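You operate a simulated robot arm through the tools that you are given. There is no shell and no other tool.

Carry out the task below with a simulated two-armed robot. There is one attempt and no reset: what you move stays moved.

JOB
Wipe up the spill on the table top by the fridge with the tea towel and put it back.

The check looks at the end state, three seconds after you hand in, the way a careful person would. Anything else that was tipped, shoved, dropped, spilled or broken makes it a failure. Flat cloth is picked up by pressing the open fingertips on it (5 to 10 N) and closing them slowly along it; thin cloth reads only 2 to 8 mm in the jaws.

ROBOT AND FRAMES
Two 7-joint arms with two-finger parallel grippers on one trunk, on a base that moves. Base frame: it is fixed to the floor where the robot stands at the start and does not move with it; the origin is under the middle of the robot, x ahead of it, y to its left, z up. Units: cm, rad, N and s.
The left shoulder is at the start at [7, 16.3, 99.5], the right one opposite. With the tool pointing down near the work surface each hand reaches from about 40 to 88 cm from the robot's upright axis, wherever it stands, measured 20 degrees to its own side. Places, roughly: tea towel [200, 100, 75]. Payload 3.43 kg a hand.
The TCP of each hand is the grasp point between the finger pads, 3.4 cm short of the fingertips. In the tool frame z runs along the fingers and y along their closing line. Largest opening 12.8 cm; finger width 2.4, thickness 1.2; the body of the gripper, 4.8 by 13 cm, starts 9.6 cm behind the TCP.
Orientation is that of the tool frame in the base frame, as a unit quaternion [w, x, y, z]. With the fingers straight down and closing along the base's y, the tool's x points along the base's -x, its y along +y and its z along -z.

CONTROLS
- The arms move only by the tool nudge_tool. It takes "left_series", "right_series" or both (then of equal length, played together; a hand with none holds still); each is text: rows parted by semicolons, each of 7 numbers parted by spaces: the shift along the base's x, y, z in cm, then the turn, a rotation vector about the base's x, y, z in degrees, then the opening in per cent of the stroke, from 0 (shut) to 100 (fully open). In form: tx ty tz wx wy wz claw; .... A call has 1 to 20 rows; each row shifts and turns the commanded pose from where the row before left it. Rows are played at 5 a second. More than 5 cm and 0.15 rad between two rows, or a gripper value outside its range, and nothing of the call is played. Where a pose cannot be reached the arm comes as near as it can. A force on the tool above 40 N (or 10 N above the force at the start of the call, whichever is more), or a blocked arm, ends the call early, and 0.2 s more pass. The fingers move at their own pace (about 15.3 cm/s each) and stop on an object; they squeeze with about 39 N. The grip force told is the motor's: it shows also when the fingers shut on nothing. Time passes only in rows, and 0.2 s behind the last, so rows that do not move let the fingers close. The reply holds the time, the measured pose of the TCP, the force on the tool along the base axes, the opening and the grip force, in the units named above and with some noise, with the torque about the TCP (base axes, N m) and any sound that the robot's microphone picked up, and new pictures: "views" is both (left out), scene, wrist or none (wrist: the cameras of the hands that moved).
- Cameras (640 x 400 px; columns grow to the right, rows downward): "scene" is now at [13.52, 0.94, 122.04]; the picture's right is [0.09, -1.00, 0.00], its down [-0.60, -0.05, -0.80] and it looks along [0.80, 0.07, -0.60] (base axes); focal length 267 px, centre (320, 200). "left" rides on the left gripper at [7.6, 1.1, -16] in its tool frame; the picture's right is [-0.15, 0.99, 0.00], its down [-0.88, -0.13, -0.46] and it looks along [-0.45, -0.07, 0.89] (tool axes); focal length 234 px, centre (320, 200). "right" rides on the right gripper at [7.6, -1.1, -16] in its tool frame; the picture's right is [0.15, 0.99, 0.00], its down [-0.88, 0.13, -0.46] and it looks along [-0.45, 0.07, 0.89] (tool axes); focal length 234 px, centre (320, 200).
- slide_trunk(by): slides the trunk up (or, below 0, down) by that many cm; the arms and the scene camera ride with it, the base frame stays. It gives what a move gives, with no picture.
- drive_base(legs): drives the robot by 1 to 6 legs, each [ahead, left, turn to the left] in cm, cm and rad, along the robot's own axes; the way and the turn of a leg run together, so that a leg with both is an arc; at most 150 cm and 3.142 rad a leg. The arms and the cameras ride along, it lands a little off, and it stops where it bumps. It gives what a move gives, and a new picture of the scene camera.
- pan_tilt(pan, tilt): turns the head with the scene camera to pan (to the left, within 1.501 rad either way) and tilt (down, from -0.506 to 1.204), counted from straight ahead of the robot. It gives what a move gives, and a new picture of the scene camera.
- measure_at(camera, pixels): for up to 12 pixels [column, row] of the newest picture of that camera ("zoom" is the newest enlarged one), the place [x, y, z] in the base frame of the surface seen there, good to about 0.3 cm. No time passes.
- zoom(camera, box): a new picture of the part [left, top, right, bottom] of that camera's present view, enlarged. No time passes.
- job_done(): hands the job in; it is judged then, once.

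Leave the grippers open and the arms clear of the work at the hand-in unless told otherwise.

The tools are called after "Request:" by a JSON object that holds its "op" and its "data". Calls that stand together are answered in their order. nudge_tool: Moves the arms, as the interface text tells. Its arguments: {"type":"object","properties":{"left_series":{"type":"string"},"right_series":{"type":"string"},"views":{"type":"string","enum":["both","scene","wrist","none"]}},"required":[]} The other tools are called the same way: slide_trunk (by) moves the trunk up or down; drive_base (legs) drives the base; pan_tilt (pan, tilt) turns the head that bears the scene camera; measure_at (camera, pixels) gives the place of the surface under pixels of a picture; zoom (camera, box) takes an enlarged picture of a part of a camera's view; job_done () hands the job in.

At the start:

```text
time: 0.0
left_position: [68.19, 23.6, 92.18]
left_orientation: [0.0, 0.0, 1.0, 0.0]
left_force: [-0.1, 0.4, 0.1]
left_wrist_torque: [-0.01, -0.02, 0.05]
left_finger_gap: 12.8
left_gripper_force: 0.1
right_position: [70.32, -25.48, 94.74]
right_orientation: [0.0, 0.0, 1.0, 0.0]
right_force: [0.5, -0.2, -0.3]
right_wrist_torque: [0.0, 0.03, 0.0]
right_finger_gap: 12.79
right_gripper_force: 0.1
trunk travel left (down, up): [-47.5, 46.5]
robot x, y, heading: [-0.02, 0.5, -0.001]
head pan, tilt (commanded): [0.091, 0.646]
```

scene: 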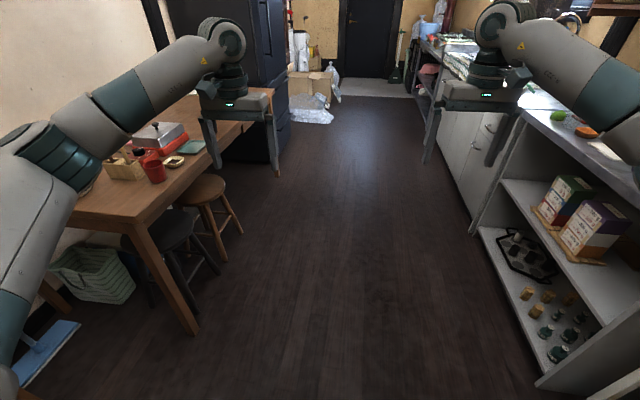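
right: 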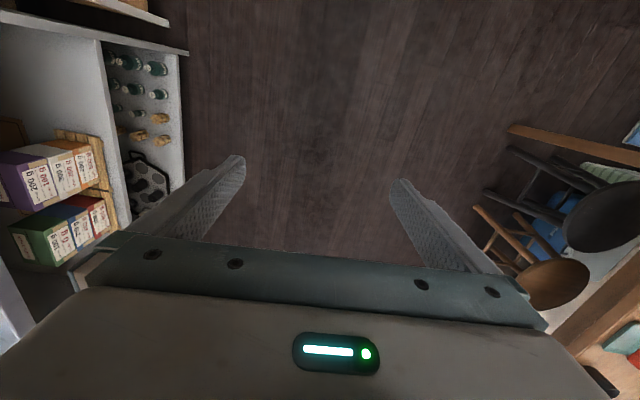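
left: 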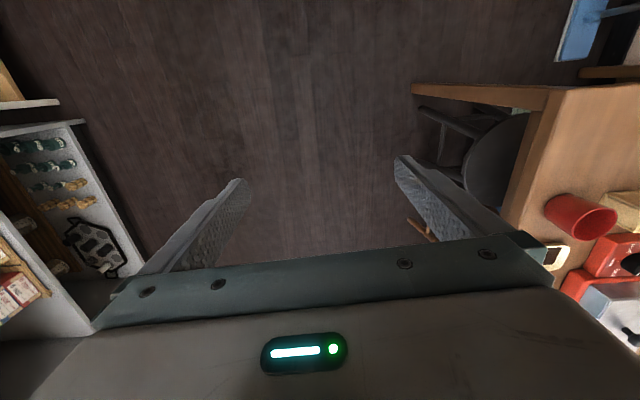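

I see a wooden table on the left with a dark fridge behind it, and something blue-green near (192,147), probably the tea towel. I'll zoom in on that area and measure it.

Request:
{"op": "zoom", "data": {"camera": "scene", "box": [70, 80, 290, 220]}}

Request:
{"op": "measure_at", "data": {"camera": "scene", "pixels": [[192, 147], [240, 110], [265, 92], [155, 170], [172, 162], [140, 220], [80, 205], [205, 190], [180, 220]]}}

```text
2.86 times, centred on (180, 150) of scene
```

zoom: 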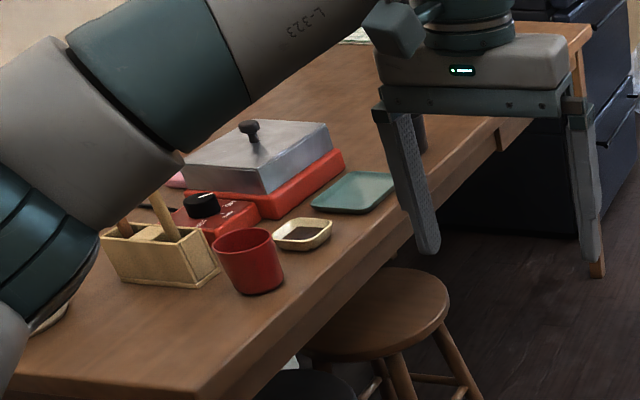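

```text
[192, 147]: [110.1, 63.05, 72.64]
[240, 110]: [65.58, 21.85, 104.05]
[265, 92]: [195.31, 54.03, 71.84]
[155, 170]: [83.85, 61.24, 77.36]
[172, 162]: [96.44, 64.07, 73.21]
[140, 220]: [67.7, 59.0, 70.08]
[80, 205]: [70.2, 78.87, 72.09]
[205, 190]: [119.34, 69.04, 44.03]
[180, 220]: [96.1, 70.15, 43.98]
```

The blue-green thing at (192,147) is a small tray on the table at x≈110. The towel should be further off, near x≈200. I'll turn the head left and tilt it less to see the far end of the table.

Request:
{"op": "pan_tilt", "data": {"pan": 0.5, "tilt": 0.35}}

```text
time: 0.9
left_position: [68.28, 23.64, 92.18]
left_orientation: [0.0, 0.0, 1.0, 0.0]
left_force: [-0.3, 0.9, 0.4]
left_wrist_torque: [-0.02, -0.02, -0.02]
left_finger_gap: 12.79
left_gripper_force: 0.0
right_position: [70.32, -25.51, 94.68]
right_orientation: [0.0, -0.001, 1.0, -0.001]
right_force: [-0.3, -0.2, 1.0]
right_wrist_torque: [0.01, -0.04, 0.0]
right_finger_gap: 12.78
right_gripper_force: 0.0
trunk travel left (down, up): [-47.5, 46.5]
robot x, y, heading: [0.05, -0.27, 0.003]
head pan, tilt (commanded): [0.499, 0.351]
```

scene: 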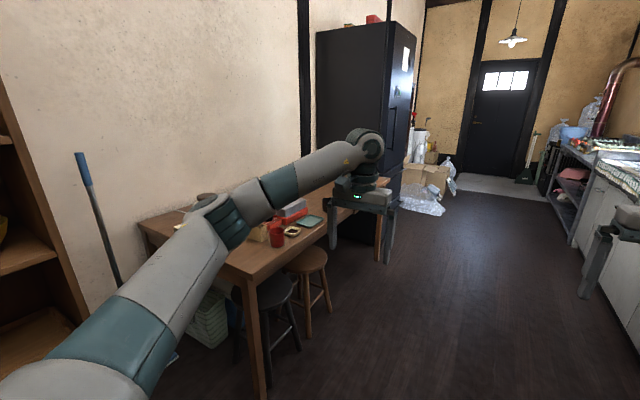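

The left arm hides most of the table top. Before driving down the aisle I'll measure the right-hand cabinets and the table's edge, so I know how wide the aisle is.

Request:
{"op": "measure_at", "data": {"camera": "scene", "pixels": [[590, 250], [600, 190], [632, 175], [576, 230], [388, 182], [378, 250], [262, 385], [236, 285], [145, 228], [313, 220], [400, 195], [335, 195]]}}

Request:
{"op": "zoom", "data": {"camera": "scene", "box": [130, 150, 450, 350]}}

```text
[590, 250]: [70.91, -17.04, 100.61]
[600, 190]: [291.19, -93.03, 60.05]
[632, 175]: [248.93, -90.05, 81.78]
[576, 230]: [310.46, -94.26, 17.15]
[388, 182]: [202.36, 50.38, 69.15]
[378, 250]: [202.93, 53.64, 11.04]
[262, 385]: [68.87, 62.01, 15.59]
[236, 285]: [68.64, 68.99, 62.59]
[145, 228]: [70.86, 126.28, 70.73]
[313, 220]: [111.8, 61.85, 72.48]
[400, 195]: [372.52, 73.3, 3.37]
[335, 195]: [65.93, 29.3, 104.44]
```

```text
2.00 times, centred on (290, 250) of scene
```

zoom: 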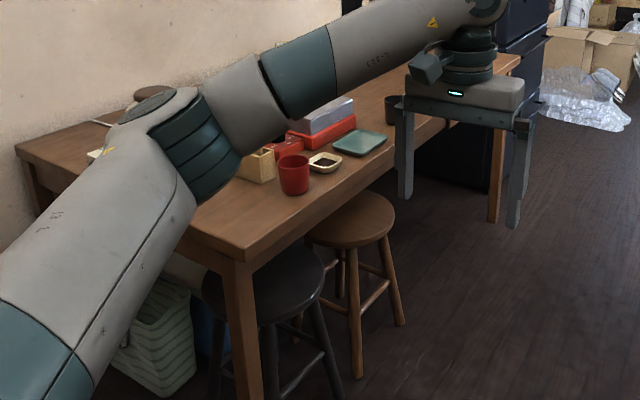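

The table top covers roughly x 68–203 and y 50–126 at z≈72. The right cabinets are at y≈-90, so the aisle is wide. I'll drive 100 cm straight ahead, moving slightly right, and look again.

Request:
{"op": "drive_base", "data": {"legs": [[100, -10, 0]]}}

Request:
{"op": "pan_tilt", "data": {"pan": 0.9, "tilt": 0.5}}

```text
time: 6.1
left_position: [167.69, 14.88, 92.16]
left_orientation: [-0.001, -0.006, 1.0, 0.0]
left_force: [-0.1, 0.2, 0.0]
left_wrist_torque: [0.02, 0.0, 0.01]
left_finger_gap: 12.77
left_gripper_force: 0.1
right_position: [170.17, -34.09, 94.78]
right_orientation: [0.0, -0.005, 1.0, 0.0]
right_force: [0.3, 0.3, 0.6]
right_wrist_torque: [0.0, 0.05, 0.03]
right_finger_gap: 12.8
right_gripper_force: 0.1
trunk travel left (down, up): [-47.5, 46.5]
robot x, y, heading: [99.27, -9.51, 0.01]
head pan, tilt (commanded): [0.499, 0.351]
```

scene: 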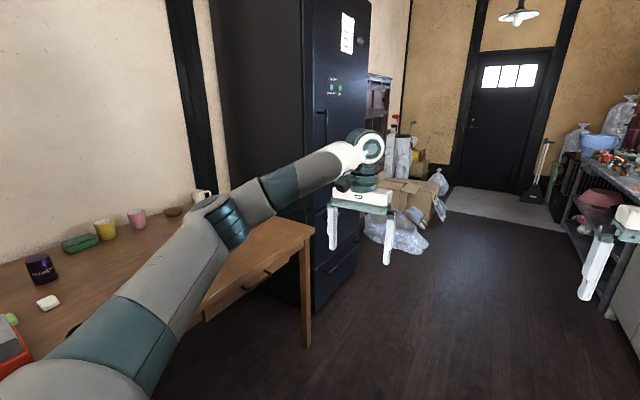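

```text
time: 6.9
left_position: [167.56, 14.9, 92.06]
left_orientation: [-0.001, -0.006, 1.0, 0.0]
left_force: [0.3, 0.0, -0.6]
left_wrist_torque: [-0.01, -0.04, 0.01]
left_finger_gap: 12.81
left_gripper_force: 0.1
right_position: [170.3, -34.19, 94.75]
right_orientation: [-0.001, -0.005, 1.0, 0.001]
right_force: [-0.4, 0.1, -0.6]
right_wrist_torque: [0.01, -0.01, 0.0]
right_finger_gap: 12.8
right_gripper_force: 0.1
trunk travel left (down, up): [-47.5, 46.5]
robot x, y, heading: [99.54, -9.37, 0.013]
head pan, tilt (commanded): [0.901, 0.499]
```

scene: 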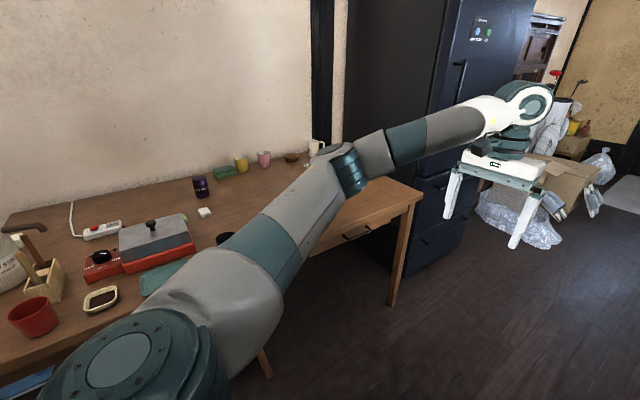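

The left arm still hides the fridge end of the table. I can see a tray, cups along the back wall and something white near (316,147). I'll measure the fridge front and these objects before choosing where to stand and turn.

Request:
{"op": "measure_at", "data": {"camera": "scene", "pixels": [[316, 147], [291, 157], [264, 155], [204, 212], [350, 200], [420, 230], [405, 265], [460, 240], [415, 195], [395, 300], [310, 170], [227, 238]]}}

Request:
{"op": "zoom", "data": {"camera": "scene", "box": [180, 120, 440, 280]}}

```text
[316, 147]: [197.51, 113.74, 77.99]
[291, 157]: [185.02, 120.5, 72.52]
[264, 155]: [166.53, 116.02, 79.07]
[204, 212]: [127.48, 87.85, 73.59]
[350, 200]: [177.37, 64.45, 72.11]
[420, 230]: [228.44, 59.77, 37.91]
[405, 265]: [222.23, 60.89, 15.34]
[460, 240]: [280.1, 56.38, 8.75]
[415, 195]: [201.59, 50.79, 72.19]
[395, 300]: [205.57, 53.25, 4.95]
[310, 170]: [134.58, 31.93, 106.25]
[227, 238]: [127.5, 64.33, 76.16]
```

```text
2.46 times, centred on (310, 200) of scene
```

zoom: 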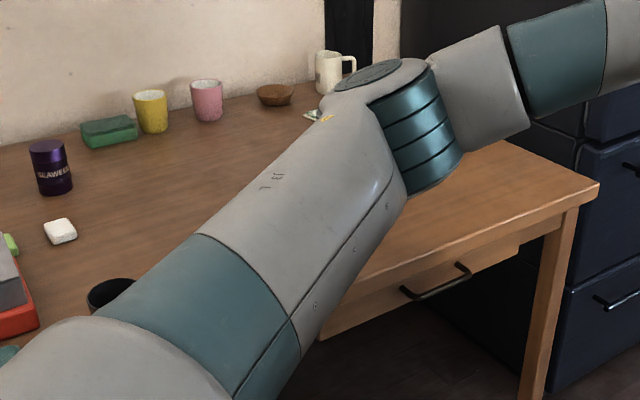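

The fridge front is at y≈60 and x>215, and the table's end corner is at (202, 51). A white mug stands at (197.5, 114), with something flat partly hidden beside it. I'll raise the trunk 8 cm for clearance, drive further down the aisle and a bit right, then turn left to face the table.

Request:
{"op": "slide_trunk", "data": {"by": 8}}

Request:
{"op": "drive_base", "data": {"legs": [[68, -18, 0], [0, 0, 1.55]]}}

Request:
{"op": "pan_tilt", "data": {"pan": 0.0, "tilt": 0.5}}

```text
time: 8.1
left_position: [167.67, 14.9, 100.18]
left_orientation: [0.0, -0.006, 1.0, 0.0]
left_force: [0.2, 0.4, 1.0]
left_wrist_torque: [-0.03, 0.0, 0.01]
left_finger_gap: 12.83
left_gripper_force: 0.0
right_position: [170.39, -34.22, 102.66]
right_orientation: [0.0, -0.006, 1.0, -0.001]
right_force: [-0.2, 0.0, -0.2]
right_wrist_torque: [-0.01, 0.01, 0.0]
right_finger_gap: 12.81
right_gripper_force: 0.1
trunk travel left (down, up): [-55.5, 38.5]
robot x, y, heading: [99.7, -9.81, 0.007]
head pan, tilt (commanded): [0.901, 0.499]
```

```text
time: 15.7
left_position: [143.81, 41.64, 100.24]
left_orientation: [0.0, 0.708, -0.706, 0.0]
left_force: [0.0, 0.4, 0.5]
left_wrist_torque: [-0.02, -0.03, -0.02]
left_finger_gap: 12.78
left_gripper_force: 0.1
right_position: [192.77, 43.94, 102.78]
right_orientation: [0.0, 0.708, -0.707, 0.0]
right_force: [0.4, 1.1, 0.1]
right_wrist_torque: [0.0, -0.01, 0.01]
right_finger_gap: 12.81
right_gripper_force: 0.1
trunk travel left (down, up): [-55.5, 38.5]
robot x, y, heading: [167.43, -26.35, 1.572]
head pan, tilt (commanded): [0.901, 0.499]
```

scene: 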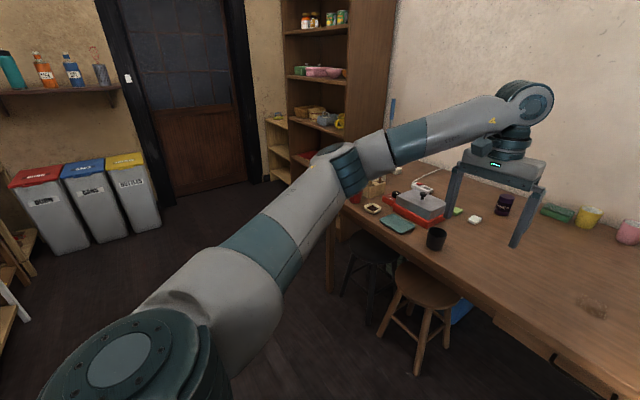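

```text
time: 16.9
left_position: [143.67, 41.68, 100.25]
left_orientation: [-0.001, 0.708, -0.707, 0.0]
left_force: [-0.4, -0.2, 0.2]
left_wrist_torque: [-0.03, -0.06, -0.02]
left_finger_gap: 12.8
left_gripper_force: 0.0
right_position: [192.66, 43.82, 102.79]
right_orientation: [0.001, 0.708, -0.707, 0.0]
right_force: [1.4, -1.4, 0.2]
right_wrist_torque: [0.01, 0.01, -0.05]
right_finger_gap: 12.78
right_gripper_force: 0.1
trunk travel left (down, up): [-55.5, 38.5]
robot x, y, heading: [167.4, -26.54, 1.571]
head pan, tilt (commanded): [0.0, 0.499]
```

scene: 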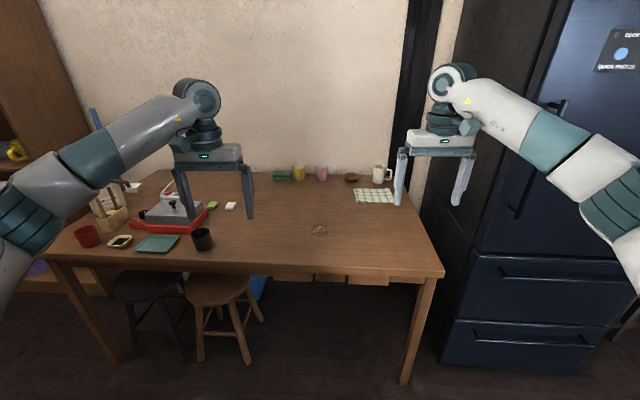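

Now I see the whole table. There's a brown stain near (319,230), which I take to be the spill, and a checked cloth near (374,196), the tea towel, in front of the white mug. I'll zoom in and measure both.

Request:
{"op": "zoom", "data": {"camera": "scene", "box": [260, 150, 450, 270]}}

Request:
{"op": "measure_at", "data": {"camera": "scene", "pixels": [[319, 230], [311, 230], [327, 230], [319, 224], [319, 236], [356, 190], [391, 190], [395, 203], [357, 203], [374, 196], [380, 172], [352, 178]]}}

```text
3.33 times, centred on (355, 210) of scene
```

zoom: 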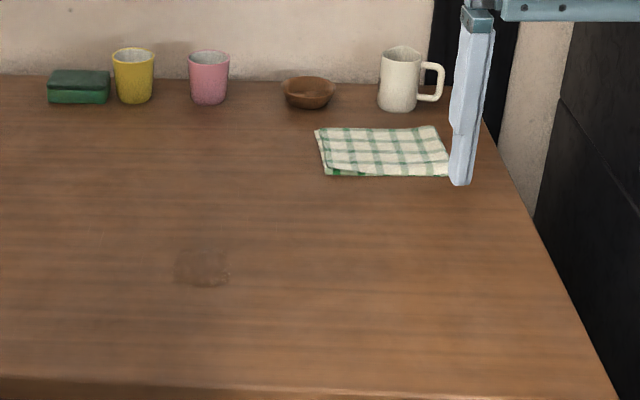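

```text
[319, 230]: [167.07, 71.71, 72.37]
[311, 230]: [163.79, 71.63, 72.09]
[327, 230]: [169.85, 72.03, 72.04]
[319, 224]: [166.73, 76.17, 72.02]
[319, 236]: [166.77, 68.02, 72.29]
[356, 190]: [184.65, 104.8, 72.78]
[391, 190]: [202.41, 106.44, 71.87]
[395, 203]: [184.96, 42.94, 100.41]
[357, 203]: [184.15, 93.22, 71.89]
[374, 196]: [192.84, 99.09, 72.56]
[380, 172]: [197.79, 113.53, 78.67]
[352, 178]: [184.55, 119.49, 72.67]
```

The towel is folded flat, x 184–202 and y 94–106. The spill is a brown patch about 8 cm across at (167, 72). I need to stand closer, so I'll tilt the head down to see the base, the stools and the clearance under the table.

Request:
{"op": "pan_tilt", "data": {"pan": 0.0, "tilt": 1.15}}

```text
time: 17.9
left_position: [143.65, 41.73, 100.12]
left_orientation: [0.0, 0.708, -0.706, 0.0]
left_force: [-0.6, 0.7, -0.1]
left_wrist_torque: [0.01, 0.02, 0.05]
left_finger_gap: 12.8
left_gripper_force: 0.0
right_position: [192.8, 43.89, 102.65]
right_orientation: [0.0, 0.708, -0.706, 0.0]
right_force: [-0.1, -0.2, 0.9]
right_wrist_torque: [0.0, 0.0, 0.0]
right_finger_gap: 12.78
right_gripper_force: 0.0
trunk travel left (down, up): [-55.5, 38.5]
robot x, y, heading: [167.32, -26.89, 1.575]
head pan, tilt (commanded): [0.0, 1.15]
```

scene: 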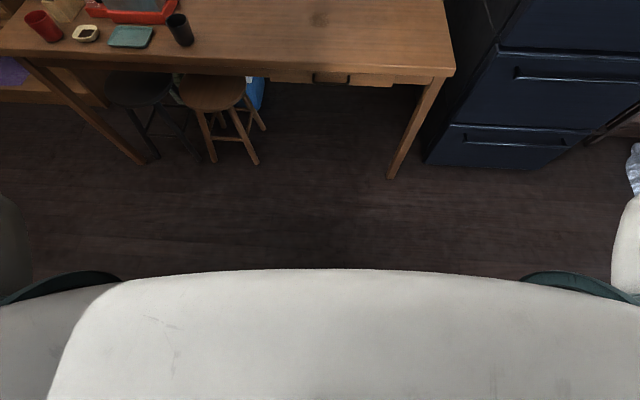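

The robot's own torso fills the bottom of the picture. I'll measure its front edge, the table front edge and the stool.

Request:
{"op": "measure_at", "data": {"camera": "scene", "pixels": [[320, 275], [320, 310], [320, 66], [330, 82], [453, 72], [240, 95], [258, 160], [213, 105], [150, 158], [318, 19], [390, 172], [320, 250]]}}

```text
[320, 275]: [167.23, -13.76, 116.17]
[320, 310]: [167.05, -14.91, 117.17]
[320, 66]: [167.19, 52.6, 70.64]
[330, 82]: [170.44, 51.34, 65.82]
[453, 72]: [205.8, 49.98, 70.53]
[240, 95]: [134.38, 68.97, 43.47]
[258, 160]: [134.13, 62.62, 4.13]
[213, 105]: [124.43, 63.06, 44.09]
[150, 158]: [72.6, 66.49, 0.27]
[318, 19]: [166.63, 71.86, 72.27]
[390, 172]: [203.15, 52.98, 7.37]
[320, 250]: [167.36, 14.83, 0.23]
```

The torso front is 13 cm ahead of the axis, and under the table it's clear between the stool (x<135) and the leg (x≈203). Next I'll check how far the right elbow sticks out towards the fridge, by turning the head right.

Request:
{"op": "pan_tilt", "data": {"pan": -0.6, "tilt": 0.5}}

```text
time: 19.0
left_position: [143.84, 41.56, 100.23]
left_orientation: [0.0, 0.708, -0.707, 0.0]
left_force: [0.1, -0.1, -0.5]
left_wrist_torque: [0.0, 0.0, -0.02]
left_finger_gap: 12.79
left_gripper_force: 0.1
right_position: [192.7, 43.88, 102.66]
right_orientation: [-0.001, 0.708, -0.707, 0.0]
right_force: [-0.1, 0.2, 0.6]
right_wrist_torque: [0.02, -0.01, -0.01]
right_finger_gap: 12.78
right_gripper_force: 0.1
trunk travel left (down, up): [-55.5, 38.5]
robot x, y, heading: [167.52, -26.57, 1.572]
head pan, tilt (commanded): [-0.6, 0.499]
```

scene: 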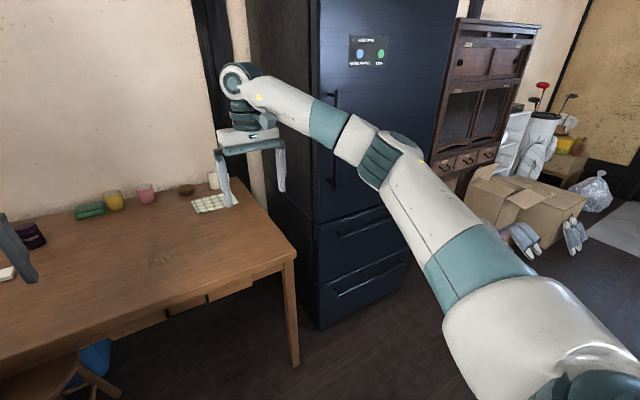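

Request:
{"op": "measure_at", "data": {"camera": "scene", "pixels": [[400, 140], [422, 160], [380, 165], [330, 125], [315, 290], [318, 60], [270, 100], [440, 200], [250, 90], [295, 250], [250, 180], [310, 180]]}}

```text
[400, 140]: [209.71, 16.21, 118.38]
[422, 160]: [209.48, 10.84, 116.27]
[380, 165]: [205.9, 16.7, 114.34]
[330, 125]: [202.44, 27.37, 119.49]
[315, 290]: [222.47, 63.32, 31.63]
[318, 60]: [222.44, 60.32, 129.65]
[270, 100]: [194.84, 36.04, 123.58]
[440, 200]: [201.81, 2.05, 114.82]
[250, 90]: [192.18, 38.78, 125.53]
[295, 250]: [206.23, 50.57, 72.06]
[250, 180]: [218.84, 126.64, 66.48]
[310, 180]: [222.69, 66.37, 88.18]
```

The right elbow is at x≈210 and the fridge side at x≈222, which is enough if I move slightly left. I'll drive 40 cm ahead and 4 cm left, and check whether it bumps.

Request:
{"op": "drive_base", "data": {"legs": [[40, 4, 0]]}}

Request:
{"op": "pan_tilt", "data": {"pan": -0.3, "tilt": 0.75}}

```text
time: 21.5
left_position: [140.11, 81.59, 100.22]
left_orientation: [0.0, -0.706, 0.709, 0.0]
left_force: [0.0, -0.2, -0.5]
left_wrist_torque: [-0.03, -0.01, -0.01]
left_finger_gap: 12.84
left_gripper_force: 0.0
right_position: [189.14, 83.58, 102.66]
right_orientation: [0.0, -0.706, 0.708, 0.001]
right_force: [-0.3, -0.1, 0.4]
right_wrist_torque: [-0.01, 0.04, -0.01]
right_finger_gap: 12.76
right_gripper_force: 0.1
trunk travel left (down, up): [-55.5, 38.5]
robot x, y, heading: [163.33, 13.32, 1.569]
head pan, tilt (commanded): [-0.6, 0.499]
```

scene: 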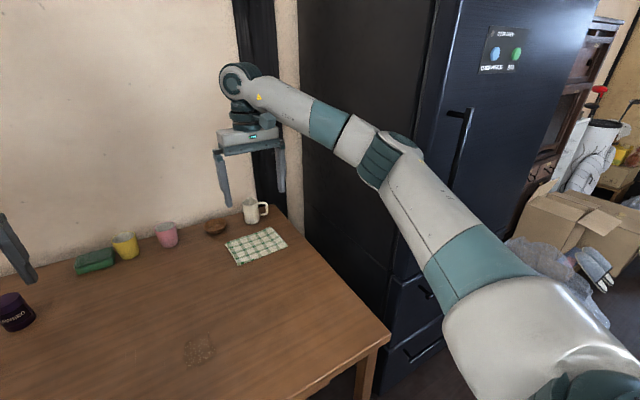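

```text
time: 22.3
left_position: [140.13, 81.62, 100.3]
left_orientation: [-0.001, -0.706, 0.708, 0.0]
left_force: [0.9, 0.2, 0.0]
left_wrist_torque: [0.0, 0.03, 0.02]
left_finger_gap: 12.78
left_gripper_force: 0.0
right_position: [189.08, 83.6, 102.76]
right_orientation: [0.0, -0.706, 0.708, 0.0]
right_force: [-0.4, -0.3, -0.7]
right_wrist_torque: [0.02, 0.0, 0.0]
right_finger_gap: 12.81
right_gripper_force: 0.2
trunk travel left (down, up): [-55.5, 38.5]
robot x, y, heading: [163.38, 13.54, 1.565]
head pan, tilt (commanded): [-0.3, 0.75]
```

scene: 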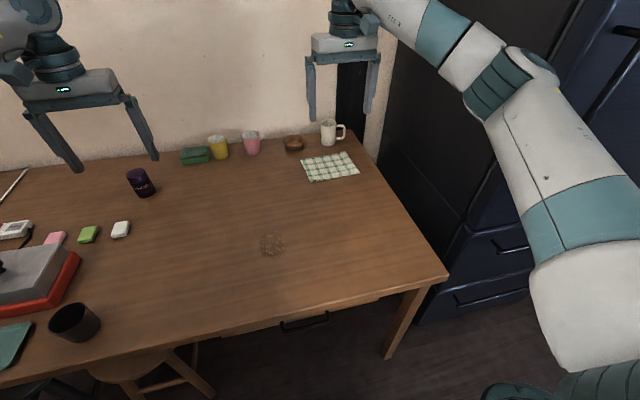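

No bump: the axis is now at (163.4, 13.5). The towel centre at (193, 100) is still about 91 cm away, so I'll go 9.5 cm further ahead, which keeps the spill beyond 40 cm. Then I'll look closely.

Request:
{"op": "drive_base", "data": {"legs": [[9.5, 0, 0]]}}

Request:
{"op": "zoom", "data": {"camera": "scene", "box": [200, 110, 450, 290]}}

```text
time: 23.4
left_position: [140.06, 91.12, 100.07]
left_orientation: [0.001, -0.706, 0.709, 0.0]
left_force: [0.5, 0.3, 0.7]
left_wrist_torque: [-0.04, -0.01, 0.01]
left_finger_gap: 12.8
left_gripper_force: 0.1
right_position: [189.3, 93.0, 102.68]
right_orientation: [0.0, -0.706, 0.708, 0.0]
right_force: [0.5, 0.0, 1.0]
right_wrist_torque: [0.0, 0.03, -0.01]
right_finger_gap: 12.78
right_gripper_force: 0.0
trunk travel left (down, up): [-55.5, 38.5]
robot x, y, heading: [163.71, 22.94, 1.567]
head pan, tilt (commanded): [-0.3, 0.75]
```

scene: 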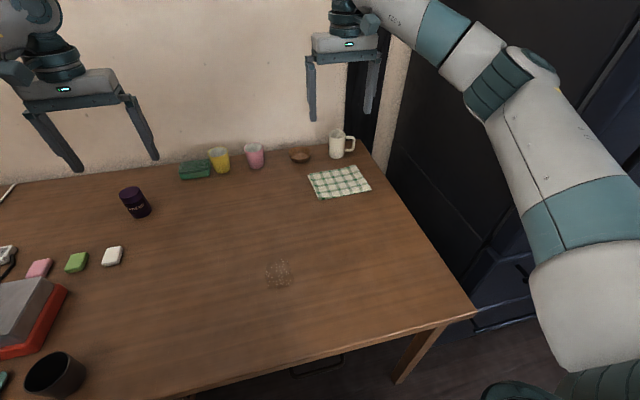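

```text
2.22 times, centred on (325, 200) of scene
```

zoom: 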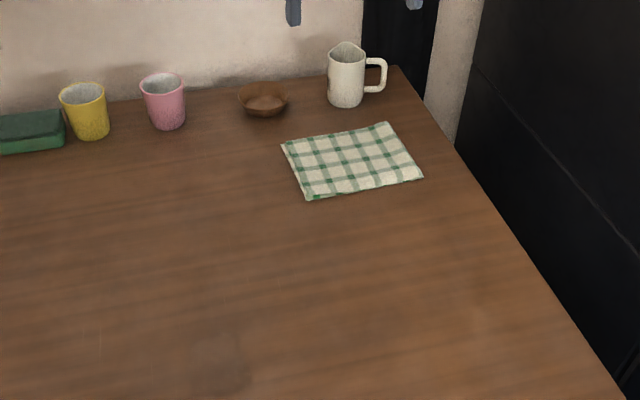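

Now both the towel and the spill are in clear view. I'll measure the towel's corners and thickness, and the mug and bowl next to it, from this enlarged picture.

Request:
{"op": "measure_at", "data": {"camera": "zoom", "pixels": [[285, 147], [386, 126], [419, 177], [310, 195], [352, 160], [345, 104], [264, 113], [374, 90], [300, 210], [432, 182], [330, 128], [355, 190]]}}

Request:
{"op": "measure_at", "data": {"camera": "scene", "pixels": [[265, 275], [291, 275], [278, 262], [278, 287], [278, 275], [240, 275], [340, 145], [300, 152], [350, 132], [390, 150], [372, 188], [330, 140]]}}

```text
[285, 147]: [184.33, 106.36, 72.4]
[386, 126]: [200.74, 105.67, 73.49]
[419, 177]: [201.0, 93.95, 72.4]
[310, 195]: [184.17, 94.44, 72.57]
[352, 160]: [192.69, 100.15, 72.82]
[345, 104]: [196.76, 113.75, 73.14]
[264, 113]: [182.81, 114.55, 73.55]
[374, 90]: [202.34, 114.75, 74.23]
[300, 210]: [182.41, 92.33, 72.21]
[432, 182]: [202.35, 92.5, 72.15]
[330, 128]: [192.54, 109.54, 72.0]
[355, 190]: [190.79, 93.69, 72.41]
```

```text
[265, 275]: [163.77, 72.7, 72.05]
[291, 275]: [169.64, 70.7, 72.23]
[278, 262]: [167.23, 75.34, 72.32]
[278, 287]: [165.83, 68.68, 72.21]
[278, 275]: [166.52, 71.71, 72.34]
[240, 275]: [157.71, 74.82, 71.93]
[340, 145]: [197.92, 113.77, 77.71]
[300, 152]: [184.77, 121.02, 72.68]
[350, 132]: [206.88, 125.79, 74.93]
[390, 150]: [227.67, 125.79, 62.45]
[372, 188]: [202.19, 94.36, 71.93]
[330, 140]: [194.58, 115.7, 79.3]
```

The towel covers x 184.3–201 and y 94–106, with its top at z≈72.7 and the table at 72.1. The mug (197, 114) and bowl (185, 120) are clear behind it. I'll lower the trunk 8 cm back to its starting height, then move the right hand 3.4 cm right and 7 cm ahead and bring it down above the towel with the opening reduced.

Request:
{"op": "slide_trunk", "data": {"by": -8}}

Request:
{"op": "nudge_tool", "data": {"right_series": "1.5 3.5 0 0 0 0 60; 1.9 3.5 0 0 0 0 45; 0 0 -3 0 0 0 45; 0 0 -3 0 0 0 45; 0 0 -2 0 0 0 45; 0 0 0 0 0 0 45", "views": "both"}}

```text
time: 24.6
left_position: [139.96, 90.95, 92.25]
left_orientation: [0.0, -0.706, 0.708, -0.001]
left_force: [0.1, 0.3, -0.7]
left_wrist_torque: [0.01, -0.03, 0.01]
left_finger_gap: 12.8
left_gripper_force: 0.1
right_position: [189.2, 93.0, 94.69]
right_orientation: [0.0, -0.706, 0.708, 0.0]
right_force: [0.4, 0.3, 0.0]
right_wrist_torque: [0.01, 0.01, 0.04]
right_finger_gap: 12.81
right_gripper_force: 0.1
trunk travel left (down, up): [-47.5, 46.5]
robot x, y, heading: [163.43, 22.63, 1.566]
head pan, tilt (commanded): [-0.3, 0.75]
```

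```text
time: 26.0
left_position: [140.03, 90.92, 92.25]
left_orientation: [0.0, -0.706, 0.708, 0.0]
left_force: [-1.1, 0.7, 0.8]
left_wrist_torque: [-0.01, 0.03, 0.01]
left_finger_gap: 12.81
left_gripper_force: 0.1
right_position: [192.59, 100.06, 86.81]
right_orientation: [0.0, -0.706, 0.708, -0.001]
right_force: [-0.6, 0.8, -0.2]
right_wrist_torque: [0.0, 0.02, -0.01]
right_finger_gap: 5.76
right_gripper_force: 0.2
trunk travel left (down, up): [-47.5, 46.5]
robot x, y, heading: [163.69, 22.81, 1.57]
head pan, tilt (commanded): [-0.3, 0.75]
```

scene: 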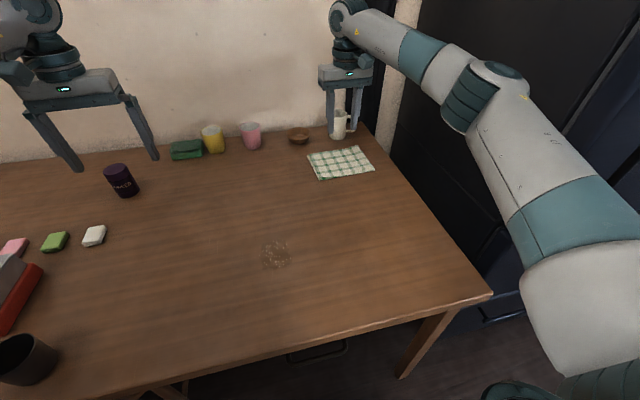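
right: 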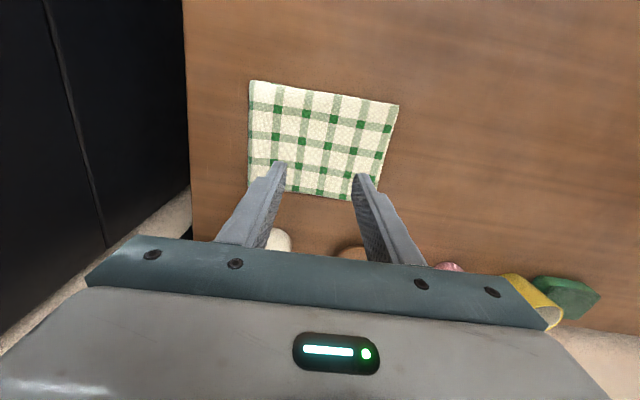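

The right hand is centred over the towel at (192.6, 100.1), with the tips at z≈83.4. I'll go down 9.5 cm to just above the cloth, with a 40% opening.

Request:
{"op": "nudge_tool", "data": {"right_series": "0 0 -3 0 0 0 40; 0 0 -3 0 0 0 40; 0 0 -2.5 0 0 0 40; 0 0 -1 0 0 0 40; 0 0 0 0 0 0 40", "views": "wrist"}}

```text
time: 27.2
left_position: [140.18, 90.98, 92.22]
left_orientation: [0.0, -0.706, 0.708, 0.0]
left_force: [-0.1, -0.9, 0.3]
left_wrist_torque: [-0.02, 0.02, 0.0]
left_finger_gap: 12.79
left_gripper_force: 0.1
right_position: [192.6, 100.05, 77.2]
right_orientation: [0.0, -0.707, 0.708, 0.0]
right_force: [0.1, -0.6, -1.0]
right_wrist_torque: [0.0, 0.01, 0.0]
right_finger_gap: 5.12
right_gripper_force: 0.1
trunk travel left (down, up): [-47.5, 46.5]
robot x, y, heading: [163.33, 23.19, 1.566]
head pan, tilt (commanded): [-0.3, 0.75]
```

right: 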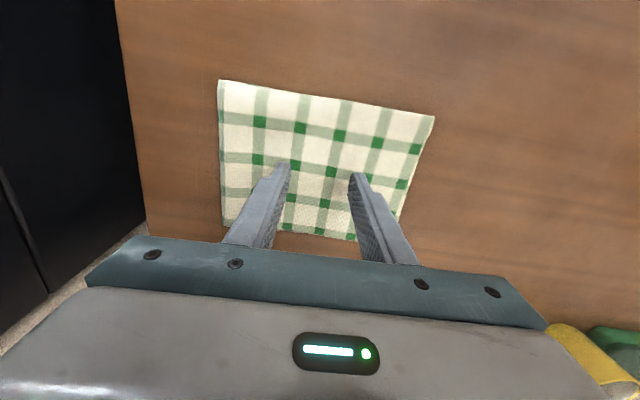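

The tips are at z≈73.8, about 1 cm above the cloth. I'll come down slowly until I feel contact.

Request:
{"op": "nudge_tool", "data": {"right_series": "0 0 -0.4 0 0 0 40; 0 0 -0.4 0 0 0 40; 0 0 -0.3 0 0 0 40; 0 0 -0.2 0 0 0 40; 0 0 0 0 0 0 40", "views": "none"}}

```text
time: 28.4
left_position: [140.13, 90.97, 92.25]
left_orientation: [0.0, -0.706, 0.708, 0.0]
left_force: [-0.7, -0.9, 0.7]
left_wrist_torque: [0.01, 0.01, 0.01]
left_finger_gap: 12.81
left_gripper_force: 0.0
right_position: [192.66, 100.04, 75.86]
right_orientation: [0.0, -0.706, 0.708, 0.0]
right_force: [-0.5, -0.2, 0.0]
right_wrist_torque: [0.01, -0.02, -0.02]
right_finger_gap: 5.12
right_gripper_force: 0.1
trunk travel left (down, up): [-47.5, 46.5]
robot x, y, heading: [163.86, 22.61, 1.57]
head pan, tilt (commanded): [-0.3, 0.75]
```

Still no force at TCP z 75.86 (tips 72.46). I'll keep going down in 0.2 cm steps.

Request:
{"op": "nudge_tool", "data": {"right_series": "0 0 -0.2 0 0 0 40; 0 0 -0.1 0 0 0 40; 0 0 0 0 0 0 40", "views": "none"}}

```text
time: 29.2
left_position: [140.04, 90.91, 92.25]
left_orientation: [0.0, -0.706, 0.708, 0.0]
left_force: [-0.2, -1.0, -0.3]
left_wrist_torque: [-0.01, 0.0, -0.01]
left_finger_gap: 12.81
left_gripper_force: 0.1
right_position: [192.63, 100.0, 75.67]
right_orientation: [0.0, -0.706, 0.708, 0.001]
right_force: [1.1, 0.7, 5.2]
right_wrist_torque: [0.02, -0.03, -0.03]
right_finger_gap: 5.11
right_gripper_force: 0.0
trunk travel left (down, up): [-47.5, 46.5]
robot x, y, heading: [163.78, 22.54, 1.57]
head pan, tilt (commanded): [-0.3, 0.75]
```

Contact: 5.2 N at TCP z 75.67. I'll press 0.1 cm more and close the fingers slowly along the cloth.

Request:
{"op": "nudge_tool", "data": {"right_series": "0 0 -0.1 0 0 0 40; 0 0 0 0 0 0 36; 0 0 0 0 0 0 33; 0 0 0 0 0 0 30; 0 0 0 0 0 0 27; 0 0 0 0 0 0 24; 0 0 0 0 0 0 21; 0 0 0 0 0 0 18; 0 0 0 0 0 0 15; 0 0 0 0 0 0 12; 0 0 0 0 0 0 9; 0 0 0 0 0 0 6; 0 0 0 0 0 0 3; 0 0 0 0 0 0 0; 0 0 0 0 0 0 0; 0 0 0 0 0 0 0", "views": "both"}}

```text
time: 32.6
left_position: [140.04, 90.78, 92.28]
left_orientation: [0.0, -0.706, 0.709, 0.0]
left_force: [0.9, -0.2, 0.5]
left_wrist_torque: [0.01, -0.01, 0.01]
left_finger_gap: 12.81
left_gripper_force: 0.1
right_position: [192.61, 99.87, 75.79]
right_orientation: [0.001, -0.705, 0.709, 0.0]
right_force: [1.4, 0.5, 14.6]
right_wrist_torque: [0.02, -0.08, 0.01]
right_finger_gap: 0.56
right_gripper_force: 39.0
trunk travel left (down, up): [-47.5, 46.5]
robot x, y, heading: [163.23, 22.62, 1.566]
head pan, tilt (commanded): [-0.3, 0.75]
```

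scene: 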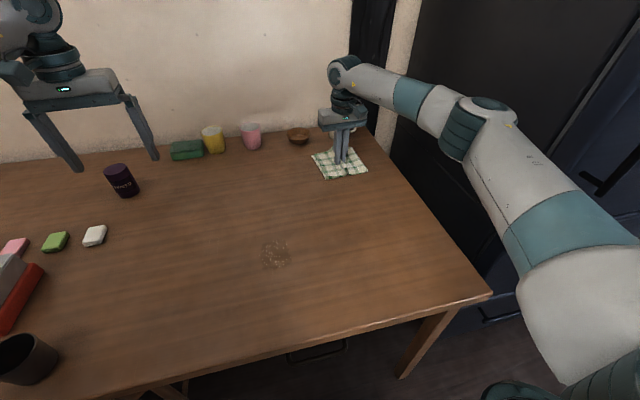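
right: 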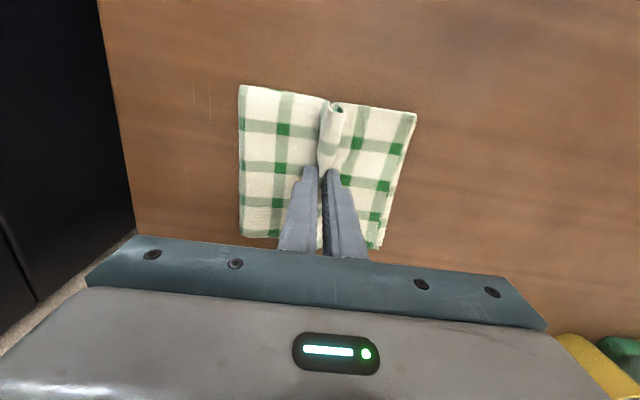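

The cloth bunched up into a ridge between the fingers: the gap is 0.56 cm and the grip force 39 N. I'll lift slowly and check that it stays held.

Request:
{"op": "nudge_tool", "data": {"right_series": "0 0 0.5 0 0 0 0; 0 0 1 0 0 0 0; 0 0 2 0 0 0 0; 0 0 2.5 0 0 0 0; 0 0 2 0 0 0 0; 0 0 0 0 0 0 0", "views": "both"}}

```text
time: 34.0
left_position: [140.09, 91.03, 92.2]
left_orientation: [0.0, -0.706, 0.708, 0.0]
left_force: [0.3, -0.3, 0.6]
left_wrist_torque: [-0.01, 0.0, -0.01]
left_finger_gap: 12.8
left_gripper_force: 0.0
right_position: [192.63, 100.06, 83.36]
right_orientation: [-0.001, -0.706, 0.708, 0.0]
right_force: [-0.5, -0.4, -0.6]
right_wrist_torque: [0.04, 0.0, -0.03]
right_finger_gap: 0.58
right_gripper_force: 39.0
trunk travel left (down, up): [-47.5, 46.5]
robot x, y, heading: [163.06, 22.66, 1.57]
head pan, tilt (commanded): [-0.3, 0.75]
```

scene: 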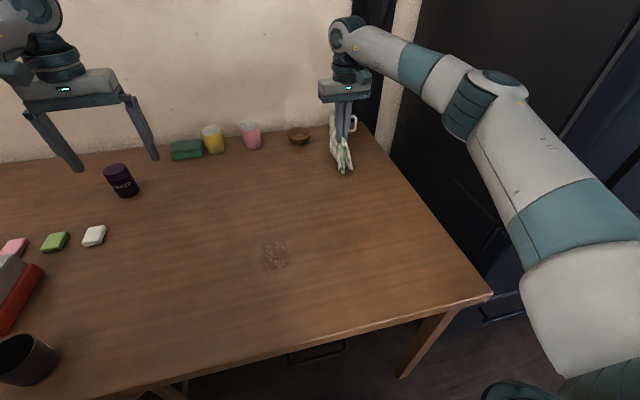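
right: 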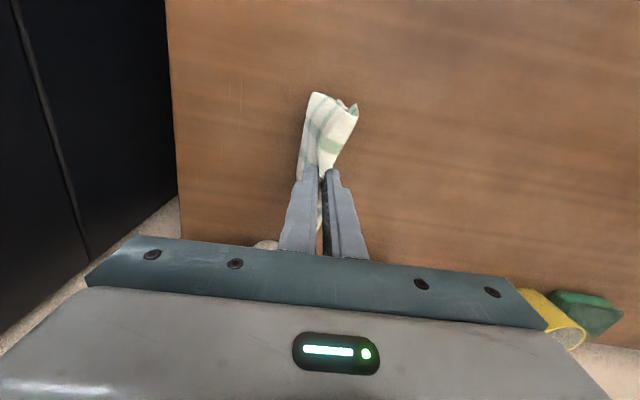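

The towel is held, hanging in two flaps, with the gap at 0.58. I'll lift a little more and carry it over the empty table to above the spill at (166.6, 72), which is about -26 in x and -28 in y.

Request:
{"op": "nudge_tool", "data": {"right_series": "0 0 3 0 0 0 0; 0 0 2 0 0 0 0; -3 -3 0 0 0 0 0; -3.2 -3.5 0 0 0 0 0; -3.3 -3.5 0 0 0 0 0; -3.3 -3.6 0 0 0 0 0; -3.3 -3.6 0 0 0 0 0; -3.3 -3.6 0 0 0 0 0; -3.3 -3.6 0 0 0 0 0; -3.3 -3.6 0 0 0 0 0; 0 0 0 0 0 0 0", "views": "both"}}

```text
time: 36.4
left_position: [140.27, 91.08, 92.16]
left_orientation: [-0.001, -0.706, 0.708, 0.0]
left_force: [0.3, 0.2, -0.7]
left_wrist_torque: [-0.02, 0.0, 0.01]
left_finger_gap: 12.79
left_gripper_force: 0.0
right_position: [166.74, 72.17, 88.39]
right_orientation: [0.0, -0.707, 0.708, 0.0]
right_force: [1.1, 0.6, -0.2]
right_wrist_torque: [0.0, 0.02, -0.02]
right_finger_gap: 0.52
right_gripper_force: 39.3
trunk travel left (down, up): [-47.5, 46.5]
robot x, y, heading: [163.24, 23.01, 1.568]
head pan, tilt (commanded): [-0.3, 0.75]
```

scene: 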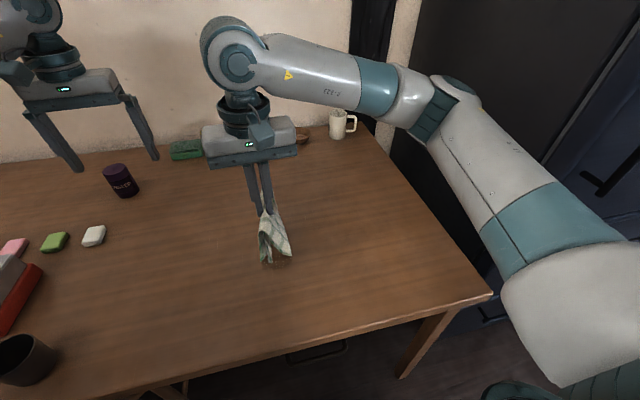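
right: 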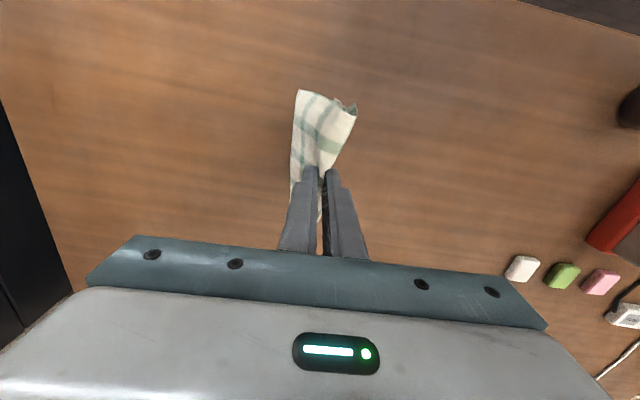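

The towel hangs over the spill at (166.7, 72.2). I'll lower it, quickly at first and then slowly, until the cloth rests on the stain.

Request:
{"op": "nudge_tool", "data": {"right_series": "0 0 -3 0 0 0 0; 0 0 -3 0 0 0 0; 0 0 -2.5 0 0 0 0; 0 0 -1.5 0 0 0 0; 0 0 -1 0 0 0 0; 0 0 -0.7 0 0 0 0; 0 0 0 0 0 0 0", "views": "both"}}

```text
time: 38.0
left_position: [140.1, 91.03, 92.19]
left_orientation: [0.0, -0.706, 0.708, 0.0]
left_force: [-0.1, 0.8, 0.0]
left_wrist_torque: [-0.01, 0.03, 0.0]
left_finger_gap: 12.79
left_gripper_force: 0.1
right_position: [166.67, 71.94, 76.83]
right_orientation: [0.0, -0.706, 0.708, 0.0]
right_force: [0.1, 0.0, 3.3]
right_wrist_torque: [-0.03, 0.1, -0.06]
right_finger_gap: 0.55
right_gripper_force: 38.5
trunk travel left (down, up): [-47.5, 46.5]
robot x, y, heading: [163.67, 22.63, 1.566]
head pan, tilt (commanded): [-0.3, 0.75]
```

scene: 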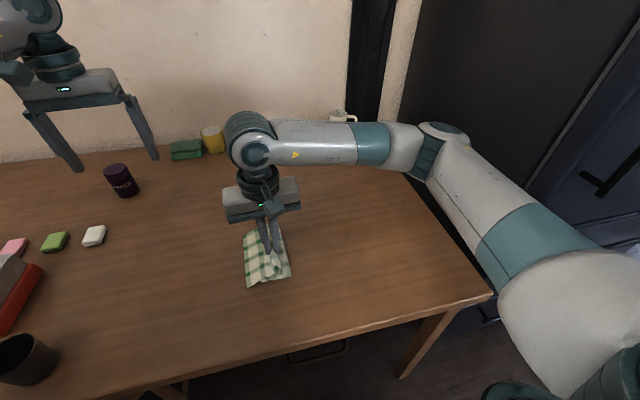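
right: 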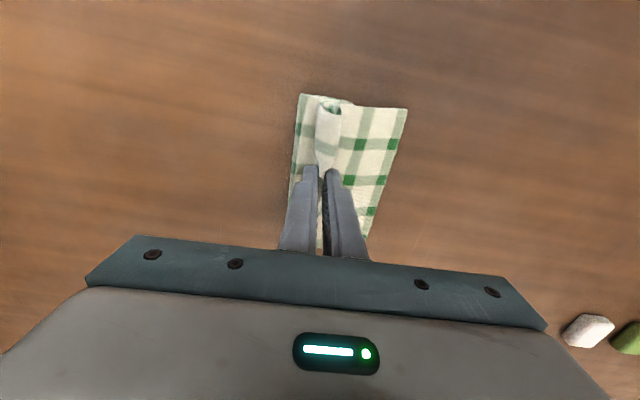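

The cloth is down with 3.3 N at z 76.8. I'll press 0.3 cm more and start a first stroke along y to see how the force behaves.

Request:
{"op": "nudge_tool", "data": {"right_series": "0 0 -0.2 0 0 0 0; 0 0 -0.15 0 0 0 0; 0 0 0 0 0 0 0; 0 1.5 0 0 0 0 0; 0 2 0 0 0 0 0; 0 2 0 0 0 0 0; 0 0 0 0 0 0 0", "views": "both"}}

```text
time: 39.6
left_position: [140.13, 90.91, 92.16]
left_orientation: [0.001, -0.706, 0.708, 0.001]
left_force: [-0.4, -0.4, 0.4]
left_wrist_torque: [-0.03, 0.0, -0.05]
left_finger_gap: 12.8
left_gripper_force: 0.2
right_position: [166.53, 77.63, 76.55]
right_orientation: [0.0, -0.706, 0.708, 0.0]
right_force: [1.2, -1.3, 1.3]
right_wrist_torque: [-0.06, 0.04, 0.01]
right_finger_gap: 0.54
right_gripper_force: 38.8
trunk travel left (down, up): [-47.5, 46.5]
robot x, y, heading: [163.35, 22.71, 1.568]
head pan, tilt (commanded): [-0.3, 0.75]
```

scene: 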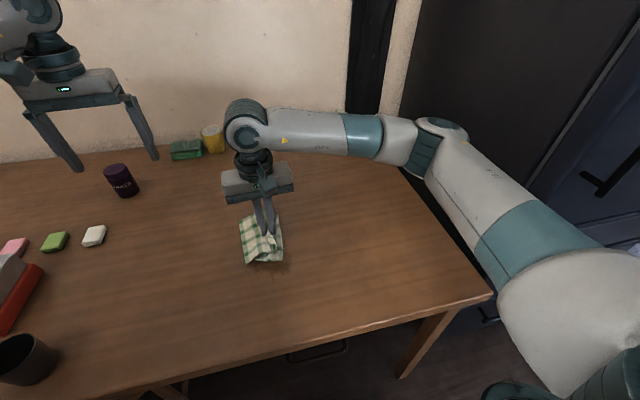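
right: 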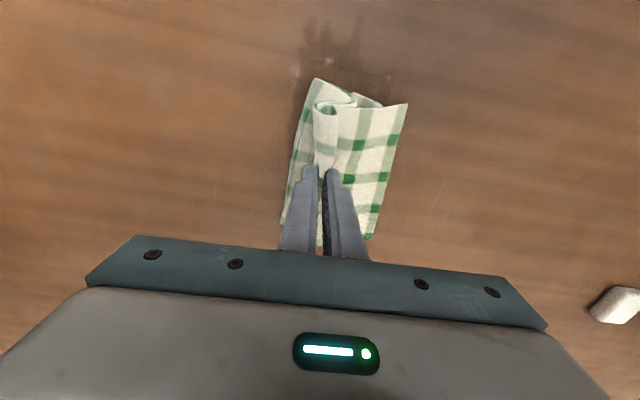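

The normal force fell to about 1.3 N as the cloth flattened. I'll press 0.3 cm further and stroke back over the stain (visible at the top of the wrist picture near (335,40)) to y≈65.

Request:
{"op": "nudge_tool", "data": {"right_series": "0 0 -0.2 0 0 0 0; 0 0 -0.15 0 0 0 0; 0 -2 0 0 0 0 0; 0 -2 0 0 0 0 0; 0 -2 0 0 0 0 0; 0 -2 0 0 0 0 0; 0 -2 0 0 0 0 0; 0 -2 0 0 0 0 0; 0 0 0 0 0 0 0", "views": "both"}}

```text
time: 41.6
left_position: [140.2, 91.07, 92.23]
left_orientation: [0.0, -0.706, 0.708, 0.0]
left_force: [0.0, -1.2, 0.2]
left_wrist_torque: [0.01, -0.01, -0.02]
left_finger_gap: 12.8
left_gripper_force: 0.1
right_position: [166.52, 65.33, 76.09]
right_orientation: [-0.001, -0.706, 0.708, 0.0]
right_force: [0.0, 6.0, 15.3]
right_wrist_torque: [0.25, 0.12, -0.04]
right_finger_gap: 0.56
right_gripper_force: 38.5
trunk travel left (down, up): [-47.5, 46.5]
robot x, y, heading: [163.39, 22.65, 1.571]
head pan, tilt (commanded): [-0.3, 0.75]
```

scene: 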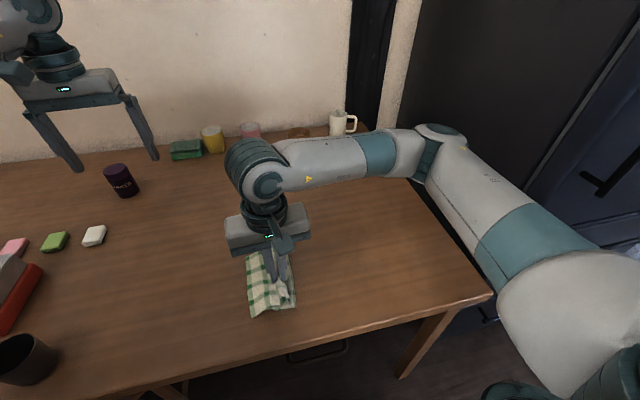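
right: 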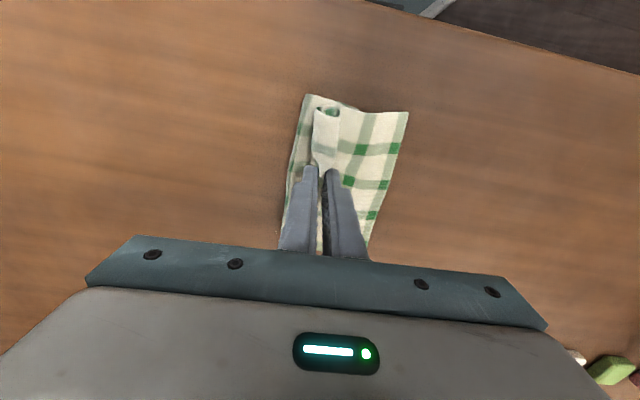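

The normal force is now 15 N, a bit high, so I'll ease up 0.1 cm. Then I'll zigzag over the left half of the stain in lanes along y.

Request:
{"op": "nudge_tool", "data": {"right_series": "-2 0 0.1 0 0 0 0; 0 2.5 0 0 0 0 0; 0 2.5 0 0 0 0 0; 0 2.5 0 0 0 0 0; 0 2.5 0 0 0 0 0; 0 2.5 0 0 0 0 0; -2 0 0 0 0 0 0; 0 -2.5 0 0 0 0 0; 0 -2.5 0 0 0 0 0; 0 -2.5 0 0 0 0 0; 0 -2.5 0 0 0 0 0; 0 -2.5 0 0 0 0 0; 3 0 0 0 0 0 0; 0 2.5 0 0 0 0 0; 0 2.5 0 0 0 0 0; 0 2.5 0 0 0 0 0; 0 2.5 0 0 0 0 0; 0 2.5 0 0 0 0 0; 0 0 0 0 0 0 0", "views": "both"}}

```text
time: 45.6
left_position: [140.09, 90.96, 92.21]
left_orientation: [0.0, -0.706, 0.708, -0.001]
left_force: [0.0, 0.2, 0.0]
left_wrist_torque: [0.0, 0.03, 0.0]
left_finger_gap: 12.8
left_gripper_force: 0.2
right_position: [165.61, 78.07, 76.1]
right_orientation: [0.0, -0.706, 0.708, 0.0]
right_force: [-0.3, -0.8, 2.3]
right_wrist_torque: [0.0, 0.05, -0.02]
right_finger_gap: 0.56
right_gripper_force: 38.8
trunk travel left (down, up): [-47.5, 46.5]
robot x, y, heading: [163.35, 22.96, 1.568]
head pan, tilt (commanded): [-0.3, 0.75]
```

scene: 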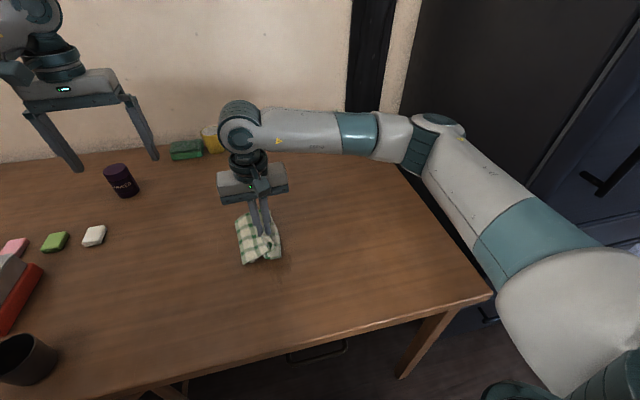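
right: 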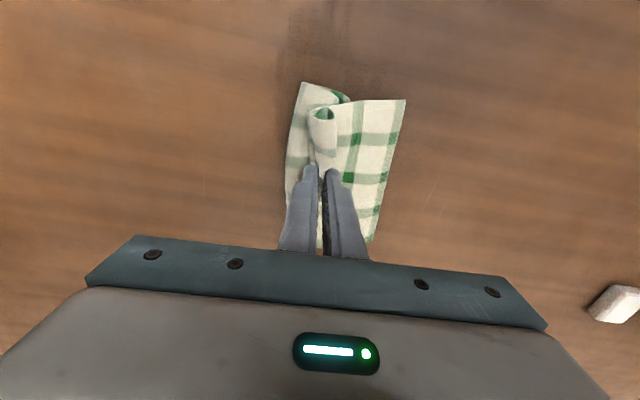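

The force is 2.3 N here, and some dark smear still shows at the top of the wrist picture. I'll zoom in to see what's left.

Request:
{"op": "zoom", "data": {"camera": "right", "box": [200, 0, 480, 175]}}

Request:
{"op": "zoom", "data": {"camera": "scene", "box": [200, 200, 340, 300]}}

```text
2.29 times, centred on (340, 88) of right
```

zoom: 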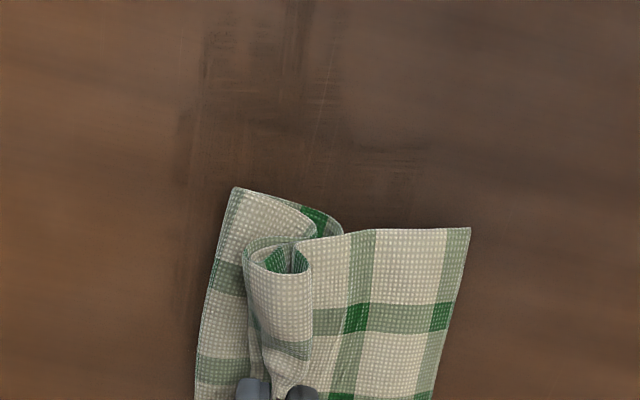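

```text
4.00 times, centred on (270, 250) of scene
```

zoom: 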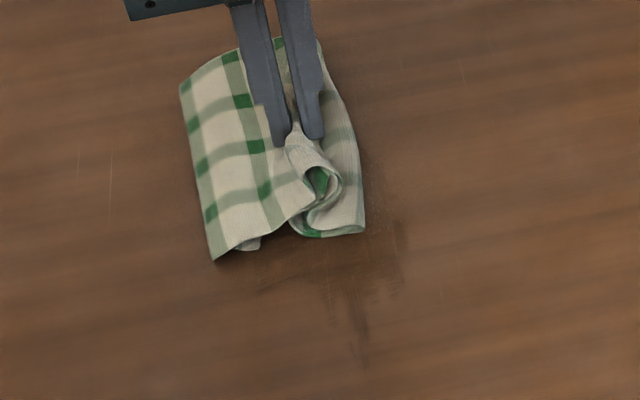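

There is still a thin smear with streaks towards the near edge and the right. I'll measure how far it reaches.

Request:
{"op": "measure_at", "data": {"camera": "zoom", "pixels": [[245, 285], [330, 280], [405, 230], [365, 365], [400, 285], [375, 190], [345, 320], [300, 260], [420, 180], [440, 290]]}}

```text
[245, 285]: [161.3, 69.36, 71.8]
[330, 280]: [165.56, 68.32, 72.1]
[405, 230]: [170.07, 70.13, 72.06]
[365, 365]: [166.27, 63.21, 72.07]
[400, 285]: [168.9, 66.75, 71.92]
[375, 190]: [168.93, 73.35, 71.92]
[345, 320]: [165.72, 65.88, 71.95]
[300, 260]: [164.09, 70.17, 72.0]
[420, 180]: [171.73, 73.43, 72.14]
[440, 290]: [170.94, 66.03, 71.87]
```

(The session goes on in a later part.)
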